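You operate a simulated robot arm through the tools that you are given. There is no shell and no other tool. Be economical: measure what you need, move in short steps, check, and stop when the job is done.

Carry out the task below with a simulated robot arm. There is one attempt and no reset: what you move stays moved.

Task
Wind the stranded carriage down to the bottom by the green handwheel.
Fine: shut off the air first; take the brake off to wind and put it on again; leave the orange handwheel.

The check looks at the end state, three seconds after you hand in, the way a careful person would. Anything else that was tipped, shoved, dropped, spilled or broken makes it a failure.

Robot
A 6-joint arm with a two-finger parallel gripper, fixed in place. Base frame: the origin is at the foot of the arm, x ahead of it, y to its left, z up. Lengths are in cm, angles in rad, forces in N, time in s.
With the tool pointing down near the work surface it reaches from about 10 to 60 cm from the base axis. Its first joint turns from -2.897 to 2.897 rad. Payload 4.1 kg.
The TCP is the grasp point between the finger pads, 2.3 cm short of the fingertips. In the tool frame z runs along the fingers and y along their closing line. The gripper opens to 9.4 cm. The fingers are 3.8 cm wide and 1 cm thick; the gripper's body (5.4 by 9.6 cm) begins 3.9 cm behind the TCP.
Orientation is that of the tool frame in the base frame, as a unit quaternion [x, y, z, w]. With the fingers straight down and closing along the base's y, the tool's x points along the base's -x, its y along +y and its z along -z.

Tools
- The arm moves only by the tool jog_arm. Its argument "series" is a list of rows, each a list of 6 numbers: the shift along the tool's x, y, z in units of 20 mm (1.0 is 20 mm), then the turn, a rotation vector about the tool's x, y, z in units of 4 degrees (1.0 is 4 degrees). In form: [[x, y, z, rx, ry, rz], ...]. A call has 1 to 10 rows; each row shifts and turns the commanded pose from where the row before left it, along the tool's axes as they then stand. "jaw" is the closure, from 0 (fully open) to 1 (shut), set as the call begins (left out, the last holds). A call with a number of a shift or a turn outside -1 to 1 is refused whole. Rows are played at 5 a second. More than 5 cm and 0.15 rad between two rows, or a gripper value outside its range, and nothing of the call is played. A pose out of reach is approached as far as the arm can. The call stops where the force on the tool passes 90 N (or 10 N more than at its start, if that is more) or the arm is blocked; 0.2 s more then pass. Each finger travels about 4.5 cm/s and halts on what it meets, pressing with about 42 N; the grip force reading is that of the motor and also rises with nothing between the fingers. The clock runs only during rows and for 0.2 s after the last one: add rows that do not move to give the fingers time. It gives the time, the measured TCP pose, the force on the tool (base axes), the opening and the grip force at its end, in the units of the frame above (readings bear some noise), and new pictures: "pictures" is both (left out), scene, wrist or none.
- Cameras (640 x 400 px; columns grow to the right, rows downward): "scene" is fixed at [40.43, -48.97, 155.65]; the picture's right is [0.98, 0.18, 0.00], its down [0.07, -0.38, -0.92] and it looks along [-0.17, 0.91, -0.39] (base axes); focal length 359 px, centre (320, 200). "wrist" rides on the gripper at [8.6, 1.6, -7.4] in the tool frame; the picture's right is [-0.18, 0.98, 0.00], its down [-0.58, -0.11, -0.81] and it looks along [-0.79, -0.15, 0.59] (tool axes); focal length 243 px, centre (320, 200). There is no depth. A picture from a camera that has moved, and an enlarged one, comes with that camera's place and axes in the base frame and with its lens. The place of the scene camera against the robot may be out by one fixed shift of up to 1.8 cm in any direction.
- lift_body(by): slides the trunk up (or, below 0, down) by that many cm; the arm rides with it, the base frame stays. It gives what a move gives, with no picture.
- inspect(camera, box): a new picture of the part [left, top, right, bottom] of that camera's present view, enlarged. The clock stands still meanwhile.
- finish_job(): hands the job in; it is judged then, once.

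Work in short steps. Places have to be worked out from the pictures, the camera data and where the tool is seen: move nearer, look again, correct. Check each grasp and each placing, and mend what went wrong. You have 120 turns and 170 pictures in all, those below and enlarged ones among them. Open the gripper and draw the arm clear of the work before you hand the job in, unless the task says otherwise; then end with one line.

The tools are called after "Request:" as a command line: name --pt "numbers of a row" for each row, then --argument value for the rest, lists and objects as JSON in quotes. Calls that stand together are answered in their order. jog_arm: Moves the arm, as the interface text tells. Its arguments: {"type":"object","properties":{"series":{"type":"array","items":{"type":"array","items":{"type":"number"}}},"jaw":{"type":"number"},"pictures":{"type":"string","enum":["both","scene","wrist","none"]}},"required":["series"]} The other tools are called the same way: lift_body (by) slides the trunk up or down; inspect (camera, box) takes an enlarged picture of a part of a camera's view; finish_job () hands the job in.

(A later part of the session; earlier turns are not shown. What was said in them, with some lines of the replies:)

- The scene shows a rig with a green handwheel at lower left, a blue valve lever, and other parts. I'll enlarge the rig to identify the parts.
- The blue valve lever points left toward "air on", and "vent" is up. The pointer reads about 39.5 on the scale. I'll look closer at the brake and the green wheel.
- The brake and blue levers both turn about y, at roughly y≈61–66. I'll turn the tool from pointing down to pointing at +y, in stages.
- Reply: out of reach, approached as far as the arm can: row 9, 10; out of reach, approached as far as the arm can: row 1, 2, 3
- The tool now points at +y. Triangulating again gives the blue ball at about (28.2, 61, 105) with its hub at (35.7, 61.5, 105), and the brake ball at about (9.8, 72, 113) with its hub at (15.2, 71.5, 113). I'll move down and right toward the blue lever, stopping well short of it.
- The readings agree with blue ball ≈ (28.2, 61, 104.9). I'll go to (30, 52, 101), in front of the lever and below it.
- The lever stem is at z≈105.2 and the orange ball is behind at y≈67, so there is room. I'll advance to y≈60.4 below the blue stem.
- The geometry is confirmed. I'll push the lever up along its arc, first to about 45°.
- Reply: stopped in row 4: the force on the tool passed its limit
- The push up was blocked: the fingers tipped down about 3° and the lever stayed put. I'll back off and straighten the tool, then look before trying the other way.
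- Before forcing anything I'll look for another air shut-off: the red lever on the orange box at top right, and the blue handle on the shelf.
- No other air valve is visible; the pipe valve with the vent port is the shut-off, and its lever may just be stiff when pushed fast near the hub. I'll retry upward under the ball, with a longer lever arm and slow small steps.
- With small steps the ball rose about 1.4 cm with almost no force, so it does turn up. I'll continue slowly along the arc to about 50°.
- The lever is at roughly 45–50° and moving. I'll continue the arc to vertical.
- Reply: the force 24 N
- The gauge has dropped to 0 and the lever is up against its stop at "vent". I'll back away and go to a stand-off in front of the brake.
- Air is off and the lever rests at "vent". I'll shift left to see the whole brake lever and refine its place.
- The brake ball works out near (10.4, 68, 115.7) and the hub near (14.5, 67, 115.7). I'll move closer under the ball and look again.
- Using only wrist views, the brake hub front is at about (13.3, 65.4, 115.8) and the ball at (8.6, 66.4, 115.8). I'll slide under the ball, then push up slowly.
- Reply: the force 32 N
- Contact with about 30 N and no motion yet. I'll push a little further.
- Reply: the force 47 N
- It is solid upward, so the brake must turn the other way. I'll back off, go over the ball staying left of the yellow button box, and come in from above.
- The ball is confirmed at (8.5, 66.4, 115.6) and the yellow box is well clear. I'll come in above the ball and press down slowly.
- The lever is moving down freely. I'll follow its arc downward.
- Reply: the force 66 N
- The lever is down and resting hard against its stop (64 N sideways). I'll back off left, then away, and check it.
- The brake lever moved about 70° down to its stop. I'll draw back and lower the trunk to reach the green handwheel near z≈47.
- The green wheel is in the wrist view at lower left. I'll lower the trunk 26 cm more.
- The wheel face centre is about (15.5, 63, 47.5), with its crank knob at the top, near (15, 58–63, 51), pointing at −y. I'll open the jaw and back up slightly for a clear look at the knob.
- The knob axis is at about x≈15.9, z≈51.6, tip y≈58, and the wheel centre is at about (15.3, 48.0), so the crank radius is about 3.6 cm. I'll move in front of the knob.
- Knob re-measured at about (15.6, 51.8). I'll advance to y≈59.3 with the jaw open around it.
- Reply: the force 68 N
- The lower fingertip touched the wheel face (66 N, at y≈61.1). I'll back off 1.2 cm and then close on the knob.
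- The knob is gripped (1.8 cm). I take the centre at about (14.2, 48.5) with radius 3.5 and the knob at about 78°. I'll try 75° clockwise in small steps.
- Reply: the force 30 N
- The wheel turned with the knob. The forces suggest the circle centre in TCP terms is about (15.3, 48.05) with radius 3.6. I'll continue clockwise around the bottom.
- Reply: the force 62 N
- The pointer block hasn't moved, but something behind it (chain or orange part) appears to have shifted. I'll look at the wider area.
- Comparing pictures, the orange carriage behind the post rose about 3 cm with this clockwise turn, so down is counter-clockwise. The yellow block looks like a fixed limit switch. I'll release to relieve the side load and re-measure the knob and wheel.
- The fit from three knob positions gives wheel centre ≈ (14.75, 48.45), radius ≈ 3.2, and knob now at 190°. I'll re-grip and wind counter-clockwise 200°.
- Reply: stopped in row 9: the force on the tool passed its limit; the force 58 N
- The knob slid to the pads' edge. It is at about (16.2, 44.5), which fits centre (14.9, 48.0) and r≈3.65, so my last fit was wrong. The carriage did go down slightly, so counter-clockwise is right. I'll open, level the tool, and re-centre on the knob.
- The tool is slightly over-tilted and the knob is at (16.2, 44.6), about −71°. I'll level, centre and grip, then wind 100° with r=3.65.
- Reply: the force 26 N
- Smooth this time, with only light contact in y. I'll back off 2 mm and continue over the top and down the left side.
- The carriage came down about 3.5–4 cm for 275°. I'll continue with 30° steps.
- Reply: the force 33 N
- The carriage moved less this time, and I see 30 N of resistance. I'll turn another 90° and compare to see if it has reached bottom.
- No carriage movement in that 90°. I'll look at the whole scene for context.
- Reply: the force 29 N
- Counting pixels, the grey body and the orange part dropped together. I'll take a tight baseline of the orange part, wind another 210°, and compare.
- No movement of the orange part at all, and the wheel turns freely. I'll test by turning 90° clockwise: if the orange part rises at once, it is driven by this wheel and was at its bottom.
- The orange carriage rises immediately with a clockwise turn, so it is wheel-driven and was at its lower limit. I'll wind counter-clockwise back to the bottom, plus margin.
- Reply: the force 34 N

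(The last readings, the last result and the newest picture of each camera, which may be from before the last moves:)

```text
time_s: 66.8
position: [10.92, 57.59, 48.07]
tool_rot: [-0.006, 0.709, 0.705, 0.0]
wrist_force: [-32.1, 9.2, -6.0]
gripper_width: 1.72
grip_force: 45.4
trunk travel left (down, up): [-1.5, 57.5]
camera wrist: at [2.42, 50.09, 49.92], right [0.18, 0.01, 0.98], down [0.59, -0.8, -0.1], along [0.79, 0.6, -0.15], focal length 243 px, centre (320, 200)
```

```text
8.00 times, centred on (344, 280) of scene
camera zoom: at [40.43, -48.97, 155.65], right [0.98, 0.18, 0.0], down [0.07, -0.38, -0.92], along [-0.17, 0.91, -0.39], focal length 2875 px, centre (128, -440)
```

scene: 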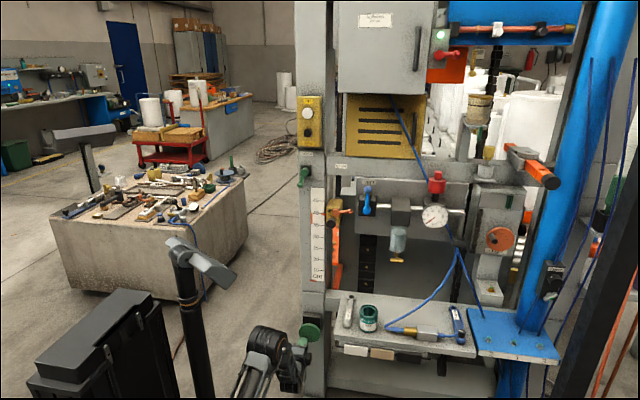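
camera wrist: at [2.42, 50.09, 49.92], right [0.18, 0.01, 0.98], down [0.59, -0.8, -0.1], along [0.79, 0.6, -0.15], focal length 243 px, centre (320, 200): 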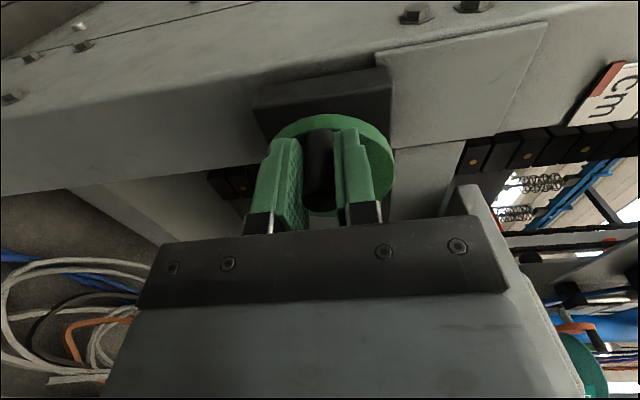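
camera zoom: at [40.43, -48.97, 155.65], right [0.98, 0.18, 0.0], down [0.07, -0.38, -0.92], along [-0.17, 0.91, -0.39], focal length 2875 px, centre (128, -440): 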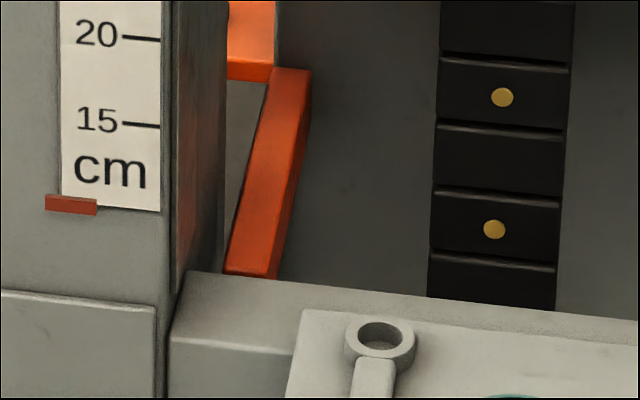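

The carriage stops at exactly the same place again, so it is at its bottom limit. I'll release the knob, back straight out, and raise the trunk to check the scale pointer from close up before re-applying the brake.

Request:
jog_arm --pt "0 0 0 0 0 0" --pt "0 0 0 0 0 0" --pt "0 0 -1 0 0 0" --pt "0 0 -1 0 0 0" --pt "0 0 -1 0 0 0" --pt "0 0 -1 0 0 0" --jaw 0.4 --pictures "wrist"

Request:
inspect --camera "scene" --box '[316, 228, 364, 258]'

Request:
inspect --camera "scene" --box '[290, 150, 450, 250]'

```text
time_s: 68.2
position: [11.41, 49.58, 48.27]
tool_rot: [-0.002, 0.707, 0.707, 0.0]
wrist_force: [-0.4, -0.7, 0.6]
gripper_width: 5.64
grip_force: 0.1
trunk travel left (down, up): [-1.5, 57.5]
camera wrist: at [2.7, 42.1, 50.16], right [0.18, 0.0, 0.98], down [0.58, -0.81, -0.1], along [0.79, 0.59, -0.14], focal length 243 px, centre (320, 200)
```

wrist: 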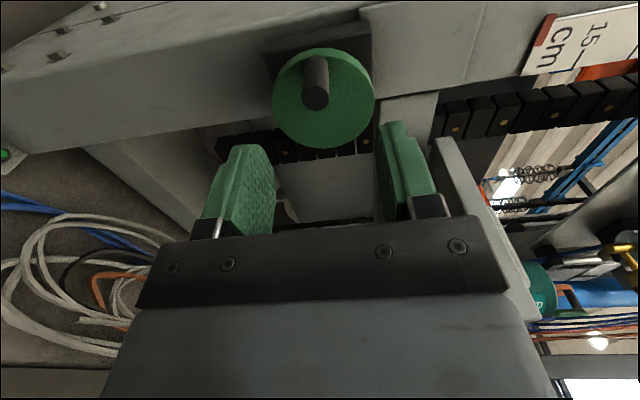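

```text
13.33 times, centred on (340, 243) of scene
camera zoom: at [40.43, -48.97, 155.65], right [0.98, 0.18, 0.0], down [0.07, -0.38, -0.92], along [-0.17, 0.91, -0.39], focal length 4792 px, centre (53, -373)
```

zoom: 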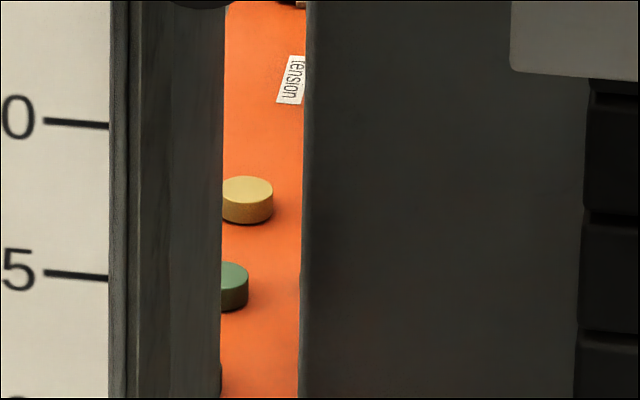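

```text
4.00 times, centred on (370, 200) of scene
camera zoom: at [40.43, -48.97, 155.65], right [0.98, 0.18, 0.0], down [0.07, -0.38, -0.92], along [-0.17, 0.91, -0.39], focal length 1438 px, centre (120, 200)
```

zoom: 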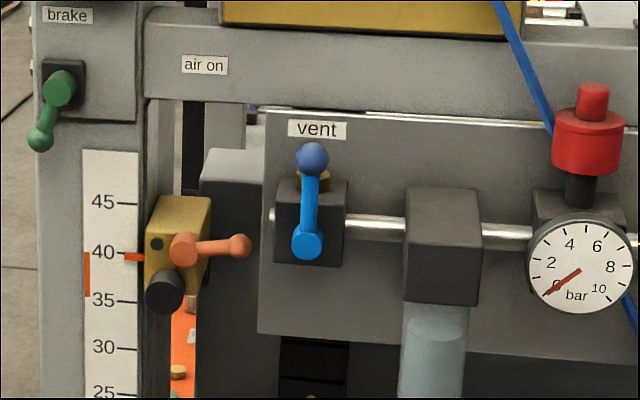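

The knob is released and the carriage stayed at its lowest. I'll move left and raise the trunk, then check the pointer block from the wrist camera.

Request:
jog_arm --pt "1 0 0 0 0 0" --pt "1 0 0 0 0 0" --pt "1 0 0 0 0 0" --jaw 1 --pictures "none"

Request:
lift_body --by 51

Request:
jog_arm --pt "-1 1 1 0 0 0" --pt "-1 1 1 0 0 0" --pt "-1 1 0.4 0 0 0" --pt "-1 1 0 0 0 0" --pt "-0.3 1 0 0 0 0" --pt "0 1 0 0 0 0" --pt "0 0.6 0 0 0 0"

Request:
inspect --camera "wrist" --box '[140, 60, 340, 220]'

```text
time_s: 69.0
position: [5.38, 49.57, 48.48]
tool_rot: [-0.002, 0.707, 0.707, 0.001]
wrist_force: [-0.2, 1.0, -0.4]
gripper_width: 0.0
grip_force: 15.0
trunk travel left (down, up): [-1.5, 57.5]
```

```text
refused: 51 is not a number from -40 to 40
```

```text
time_s: 70.7
position: [13.78, 54.55, 61.67]
tool_rot: [-0.003, 0.708, 0.707, 0.001]
wrist_force: [0.8, 0.2, 0.0]
gripper_width: 0.01
grip_force: 42.2
trunk travel left (down, up): [-1.5, 57.5]
camera wrist: at [5.19, 46.99, 63.37], right [0.18, 0.0, 0.98], down [0.58, -0.81, -0.1], along [0.79, 0.59, -0.14], focal length 243 px, centre (320, 200)
```

scene: 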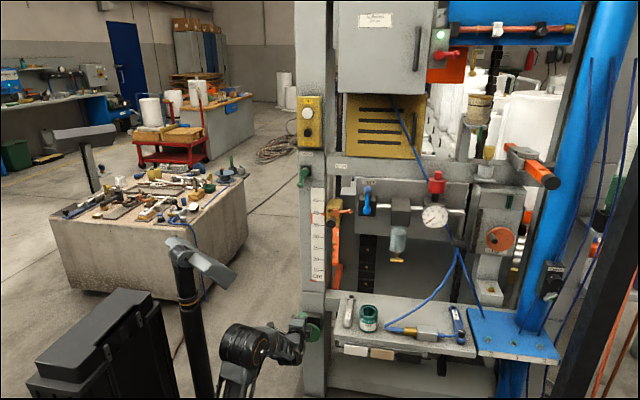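
wrist: 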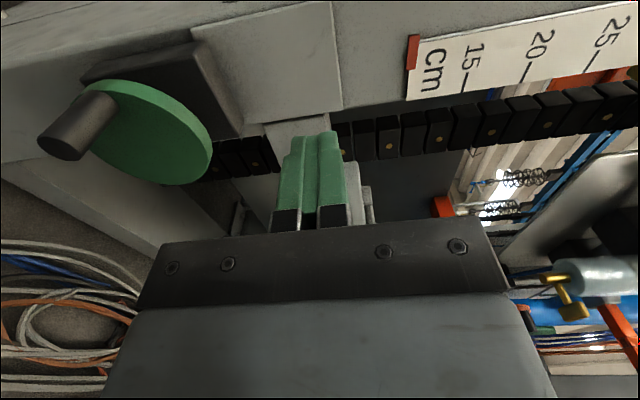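

```text
2.50 times, centred on (240, 140) of wrist
camera zoom: at [5.19, 46.99, 63.37], right [0.18, 0.0, 0.98], down [0.58, -0.81, -0.1], along [0.79, 0.59, -0.14], focal length 606 px, centre (520, 350)
```

zoom: 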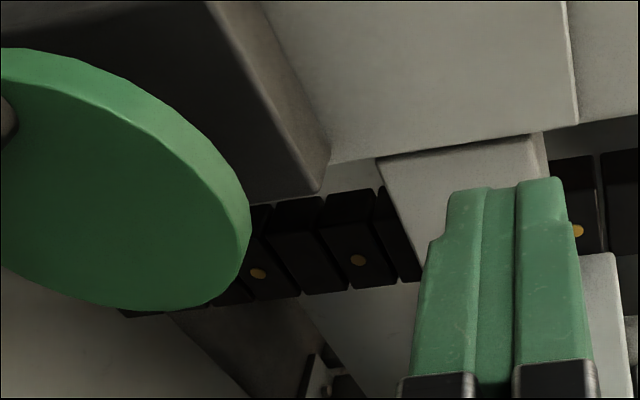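

The trunk refused 51 cm (the limit is 40), but that move stayed clear of everything. I'll raise 40, then 11.

Request:
lift_body --by 40

Request:
lift_body --by 11

Request:
jog_arm --pt "0 0 0 0 0 0"

Request:
inspect --camera "wrist" --box '[100, 60, 360, 220]'

```text
time_s: 74.5
position: [13.97, 54.44, 101.48]
tool_rot: [-0.002, 0.707, 0.707, 0.002]
wrist_force: [0.3, 0.2, 0.0]
gripper_width: 0.0
grip_force: 42.2
trunk travel left (down, up): [-41.5, 17.5]
```

```text
time_s: 75.9
position: [13.87, 54.48, 112.54]
tool_rot: [-0.002, 0.708, 0.706, 0.001]
wrist_force: [0.0, 0.3, -0.6]
gripper_width: 0.0
grip_force: 42.2
trunk travel left (down, up): [-52.5, 6.5]
```

```text
time_s: 76.3
position: [14.03, 54.55, 112.53]
tool_rot: [-0.003, 0.707, 0.707, 0.001]
wrist_force: [0.1, -0.9, -0.1]
gripper_width: 0.01
grip_force: 41.8
trunk travel left (down, up): [-52.5, 6.5]
camera wrist: at [5.19, 47.0, 114.34], right [0.18, 0.0, 0.98], down [0.58, -0.81, -0.1], along [0.79, 0.59, -0.14], focal length 243 px, centre (320, 200)
```

scene: 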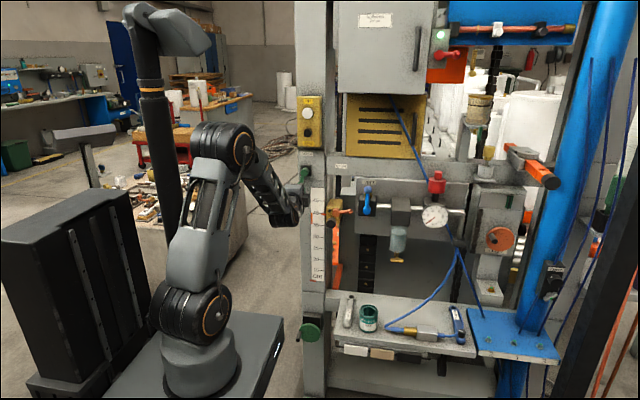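
wrist: 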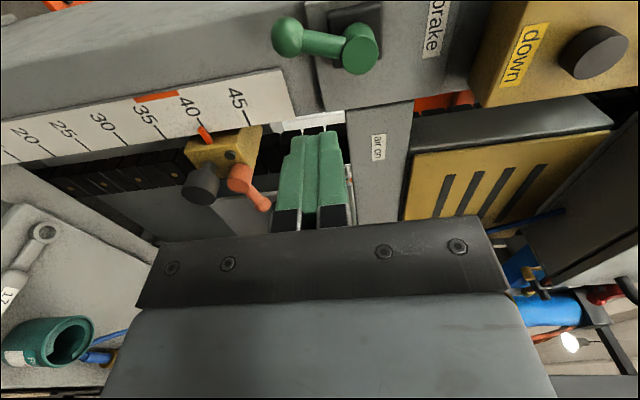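

```text
2.46 times, centred on (230, 140) of wrist
camera zoom: at [5.19, 47.0, 114.34], right [0.18, 0.0, 0.98], down [0.58, -0.81, -0.1], along [0.79, 0.59, -0.14], focal length 597 px, centre (542, 348)
```

zoom: 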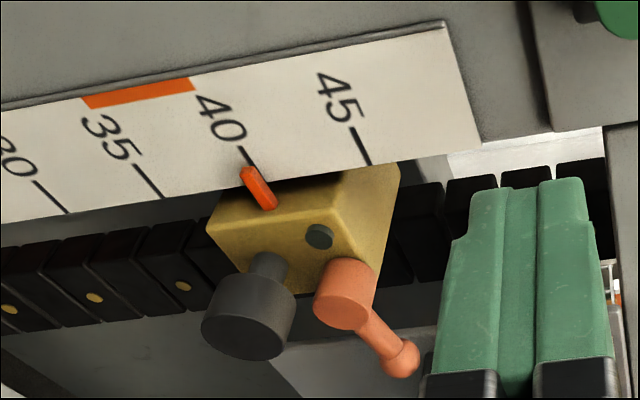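

The pointer block sits fixed on its rail and isn't part of what the green wheel drives; the driven carriage is at its lower limit. Next I put the brake back on. The lever ball is at about (11.6, 66.4, 111), so I'll approach to its lower right.

Request:
jog_arm --pt "-0.6 -0.8 0.5 0 0 0" --pt "-0.6 -0.8 0.5 0 0 0" --pt "0 0 0.8 0 0 0" --pictures "wrist"

```text
time_s: 77.1
position: [16.23, 58.21, 109.39]
tool_rot: [-0.002, 0.707, 0.707, 0.002]
wrist_force: [-0.6, 0.1, 0.3]
gripper_width: 0.0
grip_force: 42.1
trunk travel left (down, up): [-52.5, 6.5]
camera wrist: at [7.57, 50.67, 111.1], right [0.18, 0.0, 0.98], down [0.58, -0.81, -0.1], along [0.79, 0.59, -0.14], focal length 243 px, centre (320, 200)
```

wrist: 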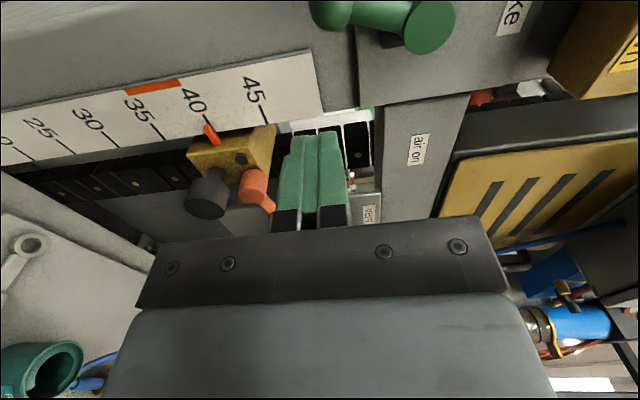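

The ball is at (11.8, 66.4, 110.8), just left of my entry line. I'll advance and push the lever back left and up along its arc.

Request:
jog_arm --pt "0 0 0.8 0 0 0" --pt "0 0 0.8 0 0 0" --pt "0 0 0.8 0 0 0" --pt "0 0 0.8 0 0 0" --pt "0.4 0.15 0 0 0 0" --pt "0.4 0.15 0 0 0 0" --pictures "none"

Request:
jog_arm --pt "0.25 -0.02 0 0 0 0" --pt "0.25 -0.02 0 0 0 0" --pt "0.25 -0.03 0 0 0 0" --pt "0.27 0.06 0 0 0 0" --pt "0.27 0.06 0 0 0 0" --pt "0.27 0.06 0 0 0 0" --pt "0.245 0.155 0 0 0 0" --pt "0.245 0.155 0 0 0 0" --pt "0.245 0.155 0 0 0 0" --pictures "wrist"

```text
time_s: 78.5
position: [14.61, 64.5, 110.12]
tool_rot: [-0.003, 0.708, 0.707, 0.001]
wrist_force: [-0.6, 0.9, -0.2]
gripper_width: 0.01
grip_force: 42.2
trunk travel left (down, up): [-52.5, 6.5]
```

```text
time_s: 80.5
position: [10.02, 64.63, 111.24]
tool_rot: [-0.002, 0.707, 0.708, 0.001]
wrist_force: [-0.2, 0.0, -1.3]
gripper_width: 0.01
grip_force: 41.7
trunk travel left (down, up): [-52.5, 6.5]
camera wrist: at [1.32, 57.0, 112.89], right [0.18, 0.0, 0.98], down [0.58, -0.81, -0.1], along [0.79, 0.59, -0.14], focal length 243 px, centre (320, 200)
```

wrist: 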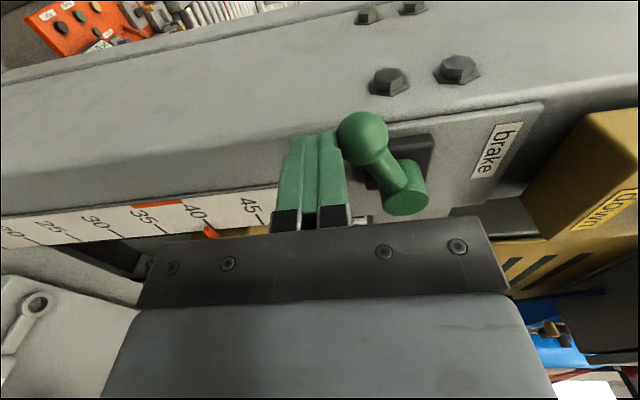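

The lever is following, about 25° left. I'll continue to horizontal and press lightly against its stop.

Request:
jog_arm --pt "0.19 0.217 0 0 0 0" --pt "0.19 0.217 0 0 0 0" --pt "0.19 0.217 0 0 0 0" --pt "0.07 0.2 0 0 0 0" --pt "0.07 0.2 0 0 0 0" --pt "0.0 0.2 0 0 0 0" --pt "0 0.12 0 0 0 0" --pt "0 0.12 0 0 0 0" --pictures "wrist"

```text
time_s: 82.3
position: [8.47, 64.48, 113.46]
tool_rot: [-0.003, 0.712, 0.703, 0.0]
wrist_force: [-2.2, -8.0, -25.9]
gripper_width: 0.04
grip_force: 42.1
trunk travel left (down, up): [-52.5, 6.5]
camera wrist: at [-0.09, 57.01, 115.36], right [0.18, 0.01, 0.98], down [0.58, -0.81, -0.1], along [0.79, 0.59, -0.15], focal length 243 px, centre (320, 200)
```

wrist: 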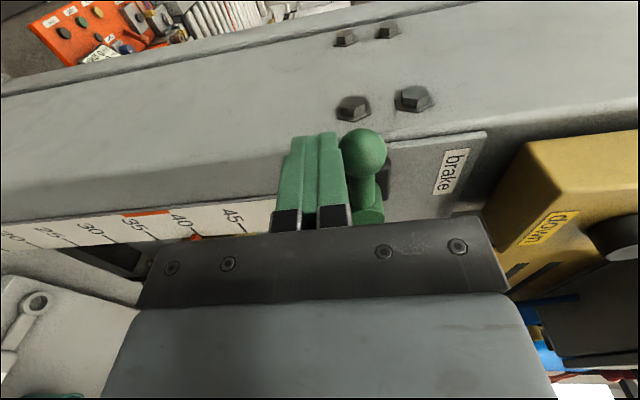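

The brake lever is back on its original stop (26 N). I'll back off. Then I'll drop the trunk a bit to look past the left of the post at the carriage's underside.

Request:
jog_arm --pt "0 -0.6 0 0 0 0" --pt "0 0 -1 0 0 0" --pt "0 0 -1 0 0 0" --pt "1 0 -1 0 0 0" --pt "1 0 -1 0 0 0" --pt "1 0 0 0 0 0" --pictures "none"

Request:
lift_body --by -30

Request:
jog_arm --pt "0 0 0 0 0 0"

Request:
inspect --camera "scene" --box '[284, 150, 444, 250]'

```text
time_s: 83.7
position: [2.66, 56.48, 113.06]
tool_rot: [-0.003, 0.707, 0.707, 0.001]
wrist_force: [-0.4, -0.2, -0.8]
gripper_width: 0.0
grip_force: 42.3
trunk travel left (down, up): [-52.5, 6.5]
```

```text
time_s: 86.7
position: [2.52, 56.6, 83.02]
tool_rot: [-0.002, 0.707, 0.707, 0.001]
wrist_force: [-0.2, 0.1, -0.5]
gripper_width: 0.0
grip_force: 41.8
trunk travel left (down, up): [-22.5, 36.5]
```

```text
time_s: 87.1
position: [2.68, 56.45, 82.99]
tool_rot: [-0.003, 0.707, 0.707, 0.001]
wrist_force: [0.0, -0.5, -0.6]
gripper_width: 0.0
grip_force: 41.7
trunk travel left (down, up): [-22.5, 36.5]
camera wrist: at [-5.99, 48.97, 84.68], right [0.18, 0.0, 0.98], down [0.58, -0.81, -0.1], along [0.79, 0.59, -0.14], focal length 243 px, centre (320, 200)
```

scene: 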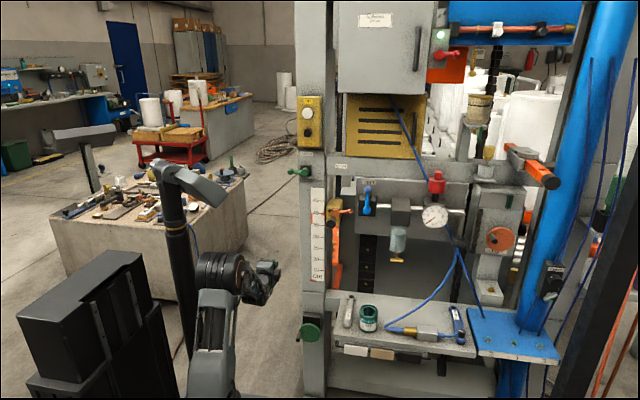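
wrist: 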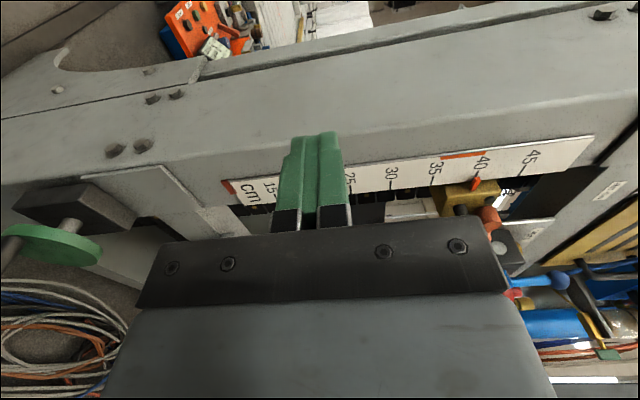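

```text
4.00 times, centred on (364, 200) of scene
camera zoom: at [40.43, -48.97, 155.65], right [0.98, 0.18, 0.0], down [0.07, -0.38, -0.92], along [-0.17, 0.91, -0.39], focal length 1438 px, centre (144, 200)
```

zoom: 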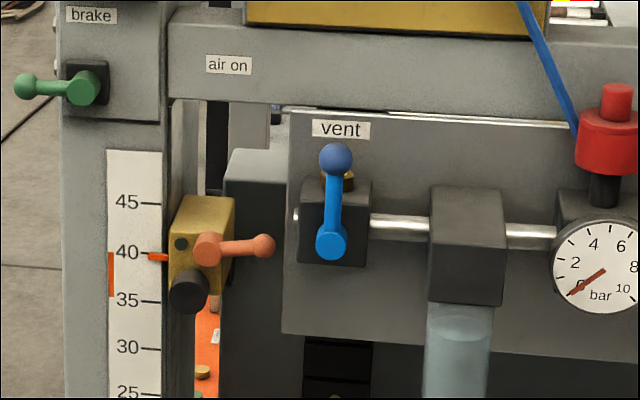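

The brake is on and the vent lever and gauge are still good. I'll enlarge the carriage glimpse at the top of the wrist view.

Request:
inspect --camera "wrist" --box '[130, 0, 400, 100]'

Request:
inspect --camera "wrist" --box '[370, 130, 590, 270]'

```text
2.37 times, centred on (265, 50) of wrist
camera zoom: at [-5.99, 48.97, 84.68], right [0.18, 0.0, 0.98], down [0.58, -0.81, -0.1], along [0.79, 0.59, -0.14], focal length 575 px, centre (450, 556)
```

zoom: 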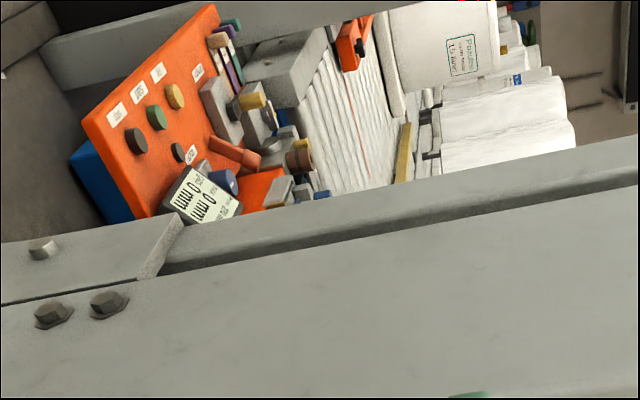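

```text
2.86 times, centred on (480, 200) of wrist
camera zoom: at [-5.99, 48.97, 84.68], right [0.18, 0.0, 0.98], down [0.58, -0.81, -0.1], along [0.79, 0.59, -0.14], focal length 693 px, centre (-137, 200)
```

zoom: 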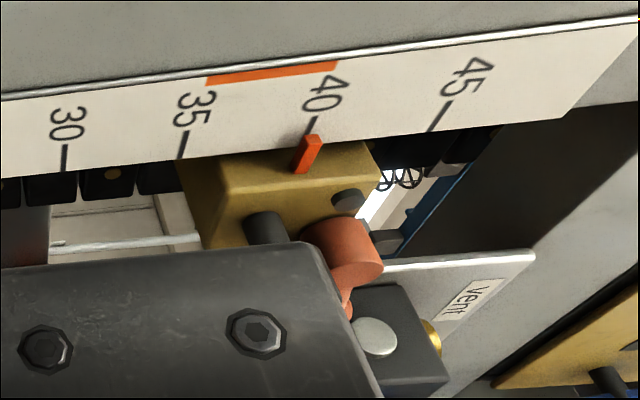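

The orange part carries a display that looks like "0 mm". I'll enlarge it.

Request:
inspect --camera "wrist" --box '[160, 30, 260, 100]'

Request:
inspect --camera "wrist" --box '[195, 65, 240, 95]'

```text
5.71 times, centred on (210, 65) of wrist
camera zoom: at [-5.99, 48.97, 84.68], right [0.18, 0.0, 0.98], down [0.58, -0.81, -0.1], along [0.79, 0.59, -0.14], focal length 1386 px, centre (949, 971)
```

zoom: 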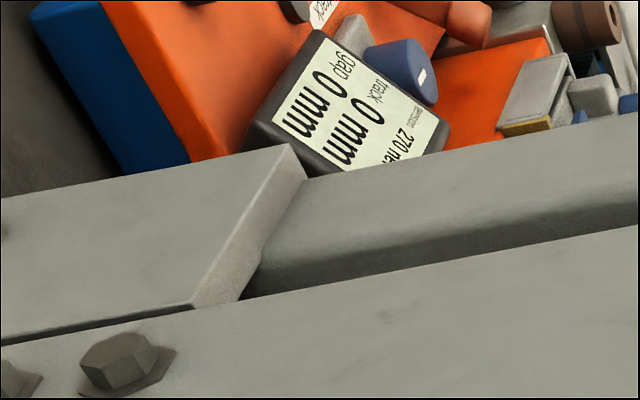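

```text
13.33 times, centred on (218, 80) of wrist
camera zoom: at [-5.99, 48.97, 84.68], right [0.18, 0.0, 0.98], down [0.58, -0.81, -0.1], along [0.79, 0.59, -0.14], focal length 3235 px, centre (1687, 1800)
```

zoom: 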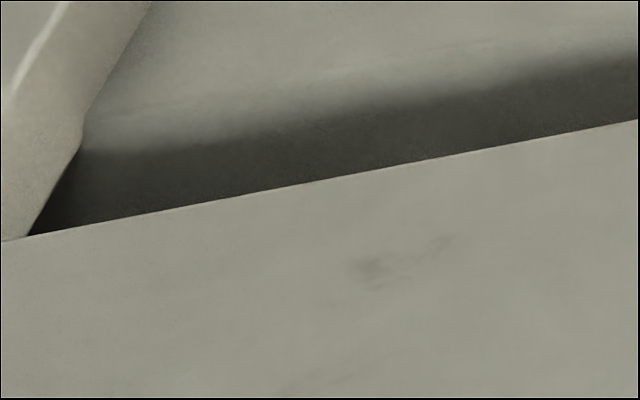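

The display reads "gap 0 mm", which agrees with the carriage being fully down. I'll open the gripper and draw the arm clear.

Request:
jog_arm --pt "0 0 -1 0 0 0" --pt "0 0 -1 0 0 0" --pt "0 0 -1 0 0 0" --pt "0 0 -1 0 0 0" --pt "0 0 -1 0 0 0" --pt "0 0 0 0 0 0" --jaw 0 --pictures "scene"

Request:
inspect --camera "scene" --box '[316, 228, 364, 258]'

```text
time_s: 88.5
position: [2.68, 46.39, 82.96]
tool_rot: [-0.002, 0.708, 0.706, 0.0]
wrist_force: [0.2, -1.4, 0.6]
gripper_width: 9.42
grip_force: 0.1
trunk travel left (down, up): [-22.5, 36.5]
```

scene: 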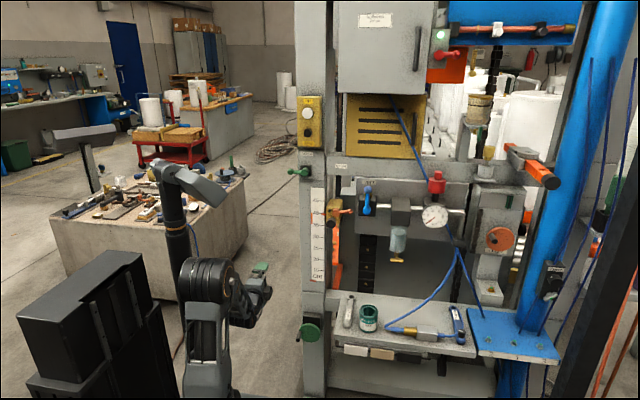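

```text
13.33 times, centred on (340, 243) of scene
camera zoom: at [40.43, -48.97, 155.65], right [0.98, 0.18, 0.0], down [0.07, -0.38, -0.92], along [-0.17, 0.91, -0.39], focal length 4792 px, centre (53, -373)
```

zoom: 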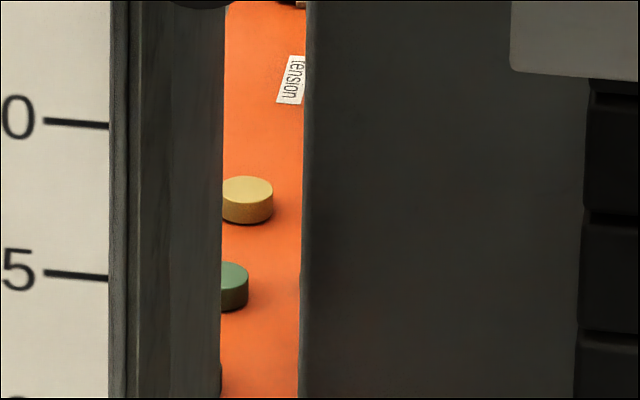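

The air lever is at vent with the gauge at 0. The carriage is at its lowest, the brake is back on its original stop, and the orange wheel is untouched. The arm is clear with the gripper open, so I'm handing in.

Request:
finish_job

```text
The job is handed in.
```

I handed the job in with the carriage wound down by the green handwheel until it would go no lower. The air was vented first (gauge at 0), the brake is back on, and the orange handwheel is untouched; the scale pointer never moved from about 39.6, so I judged "bottom" by the carriage stopping at the same place each time and its display reading "gap 0 mm".
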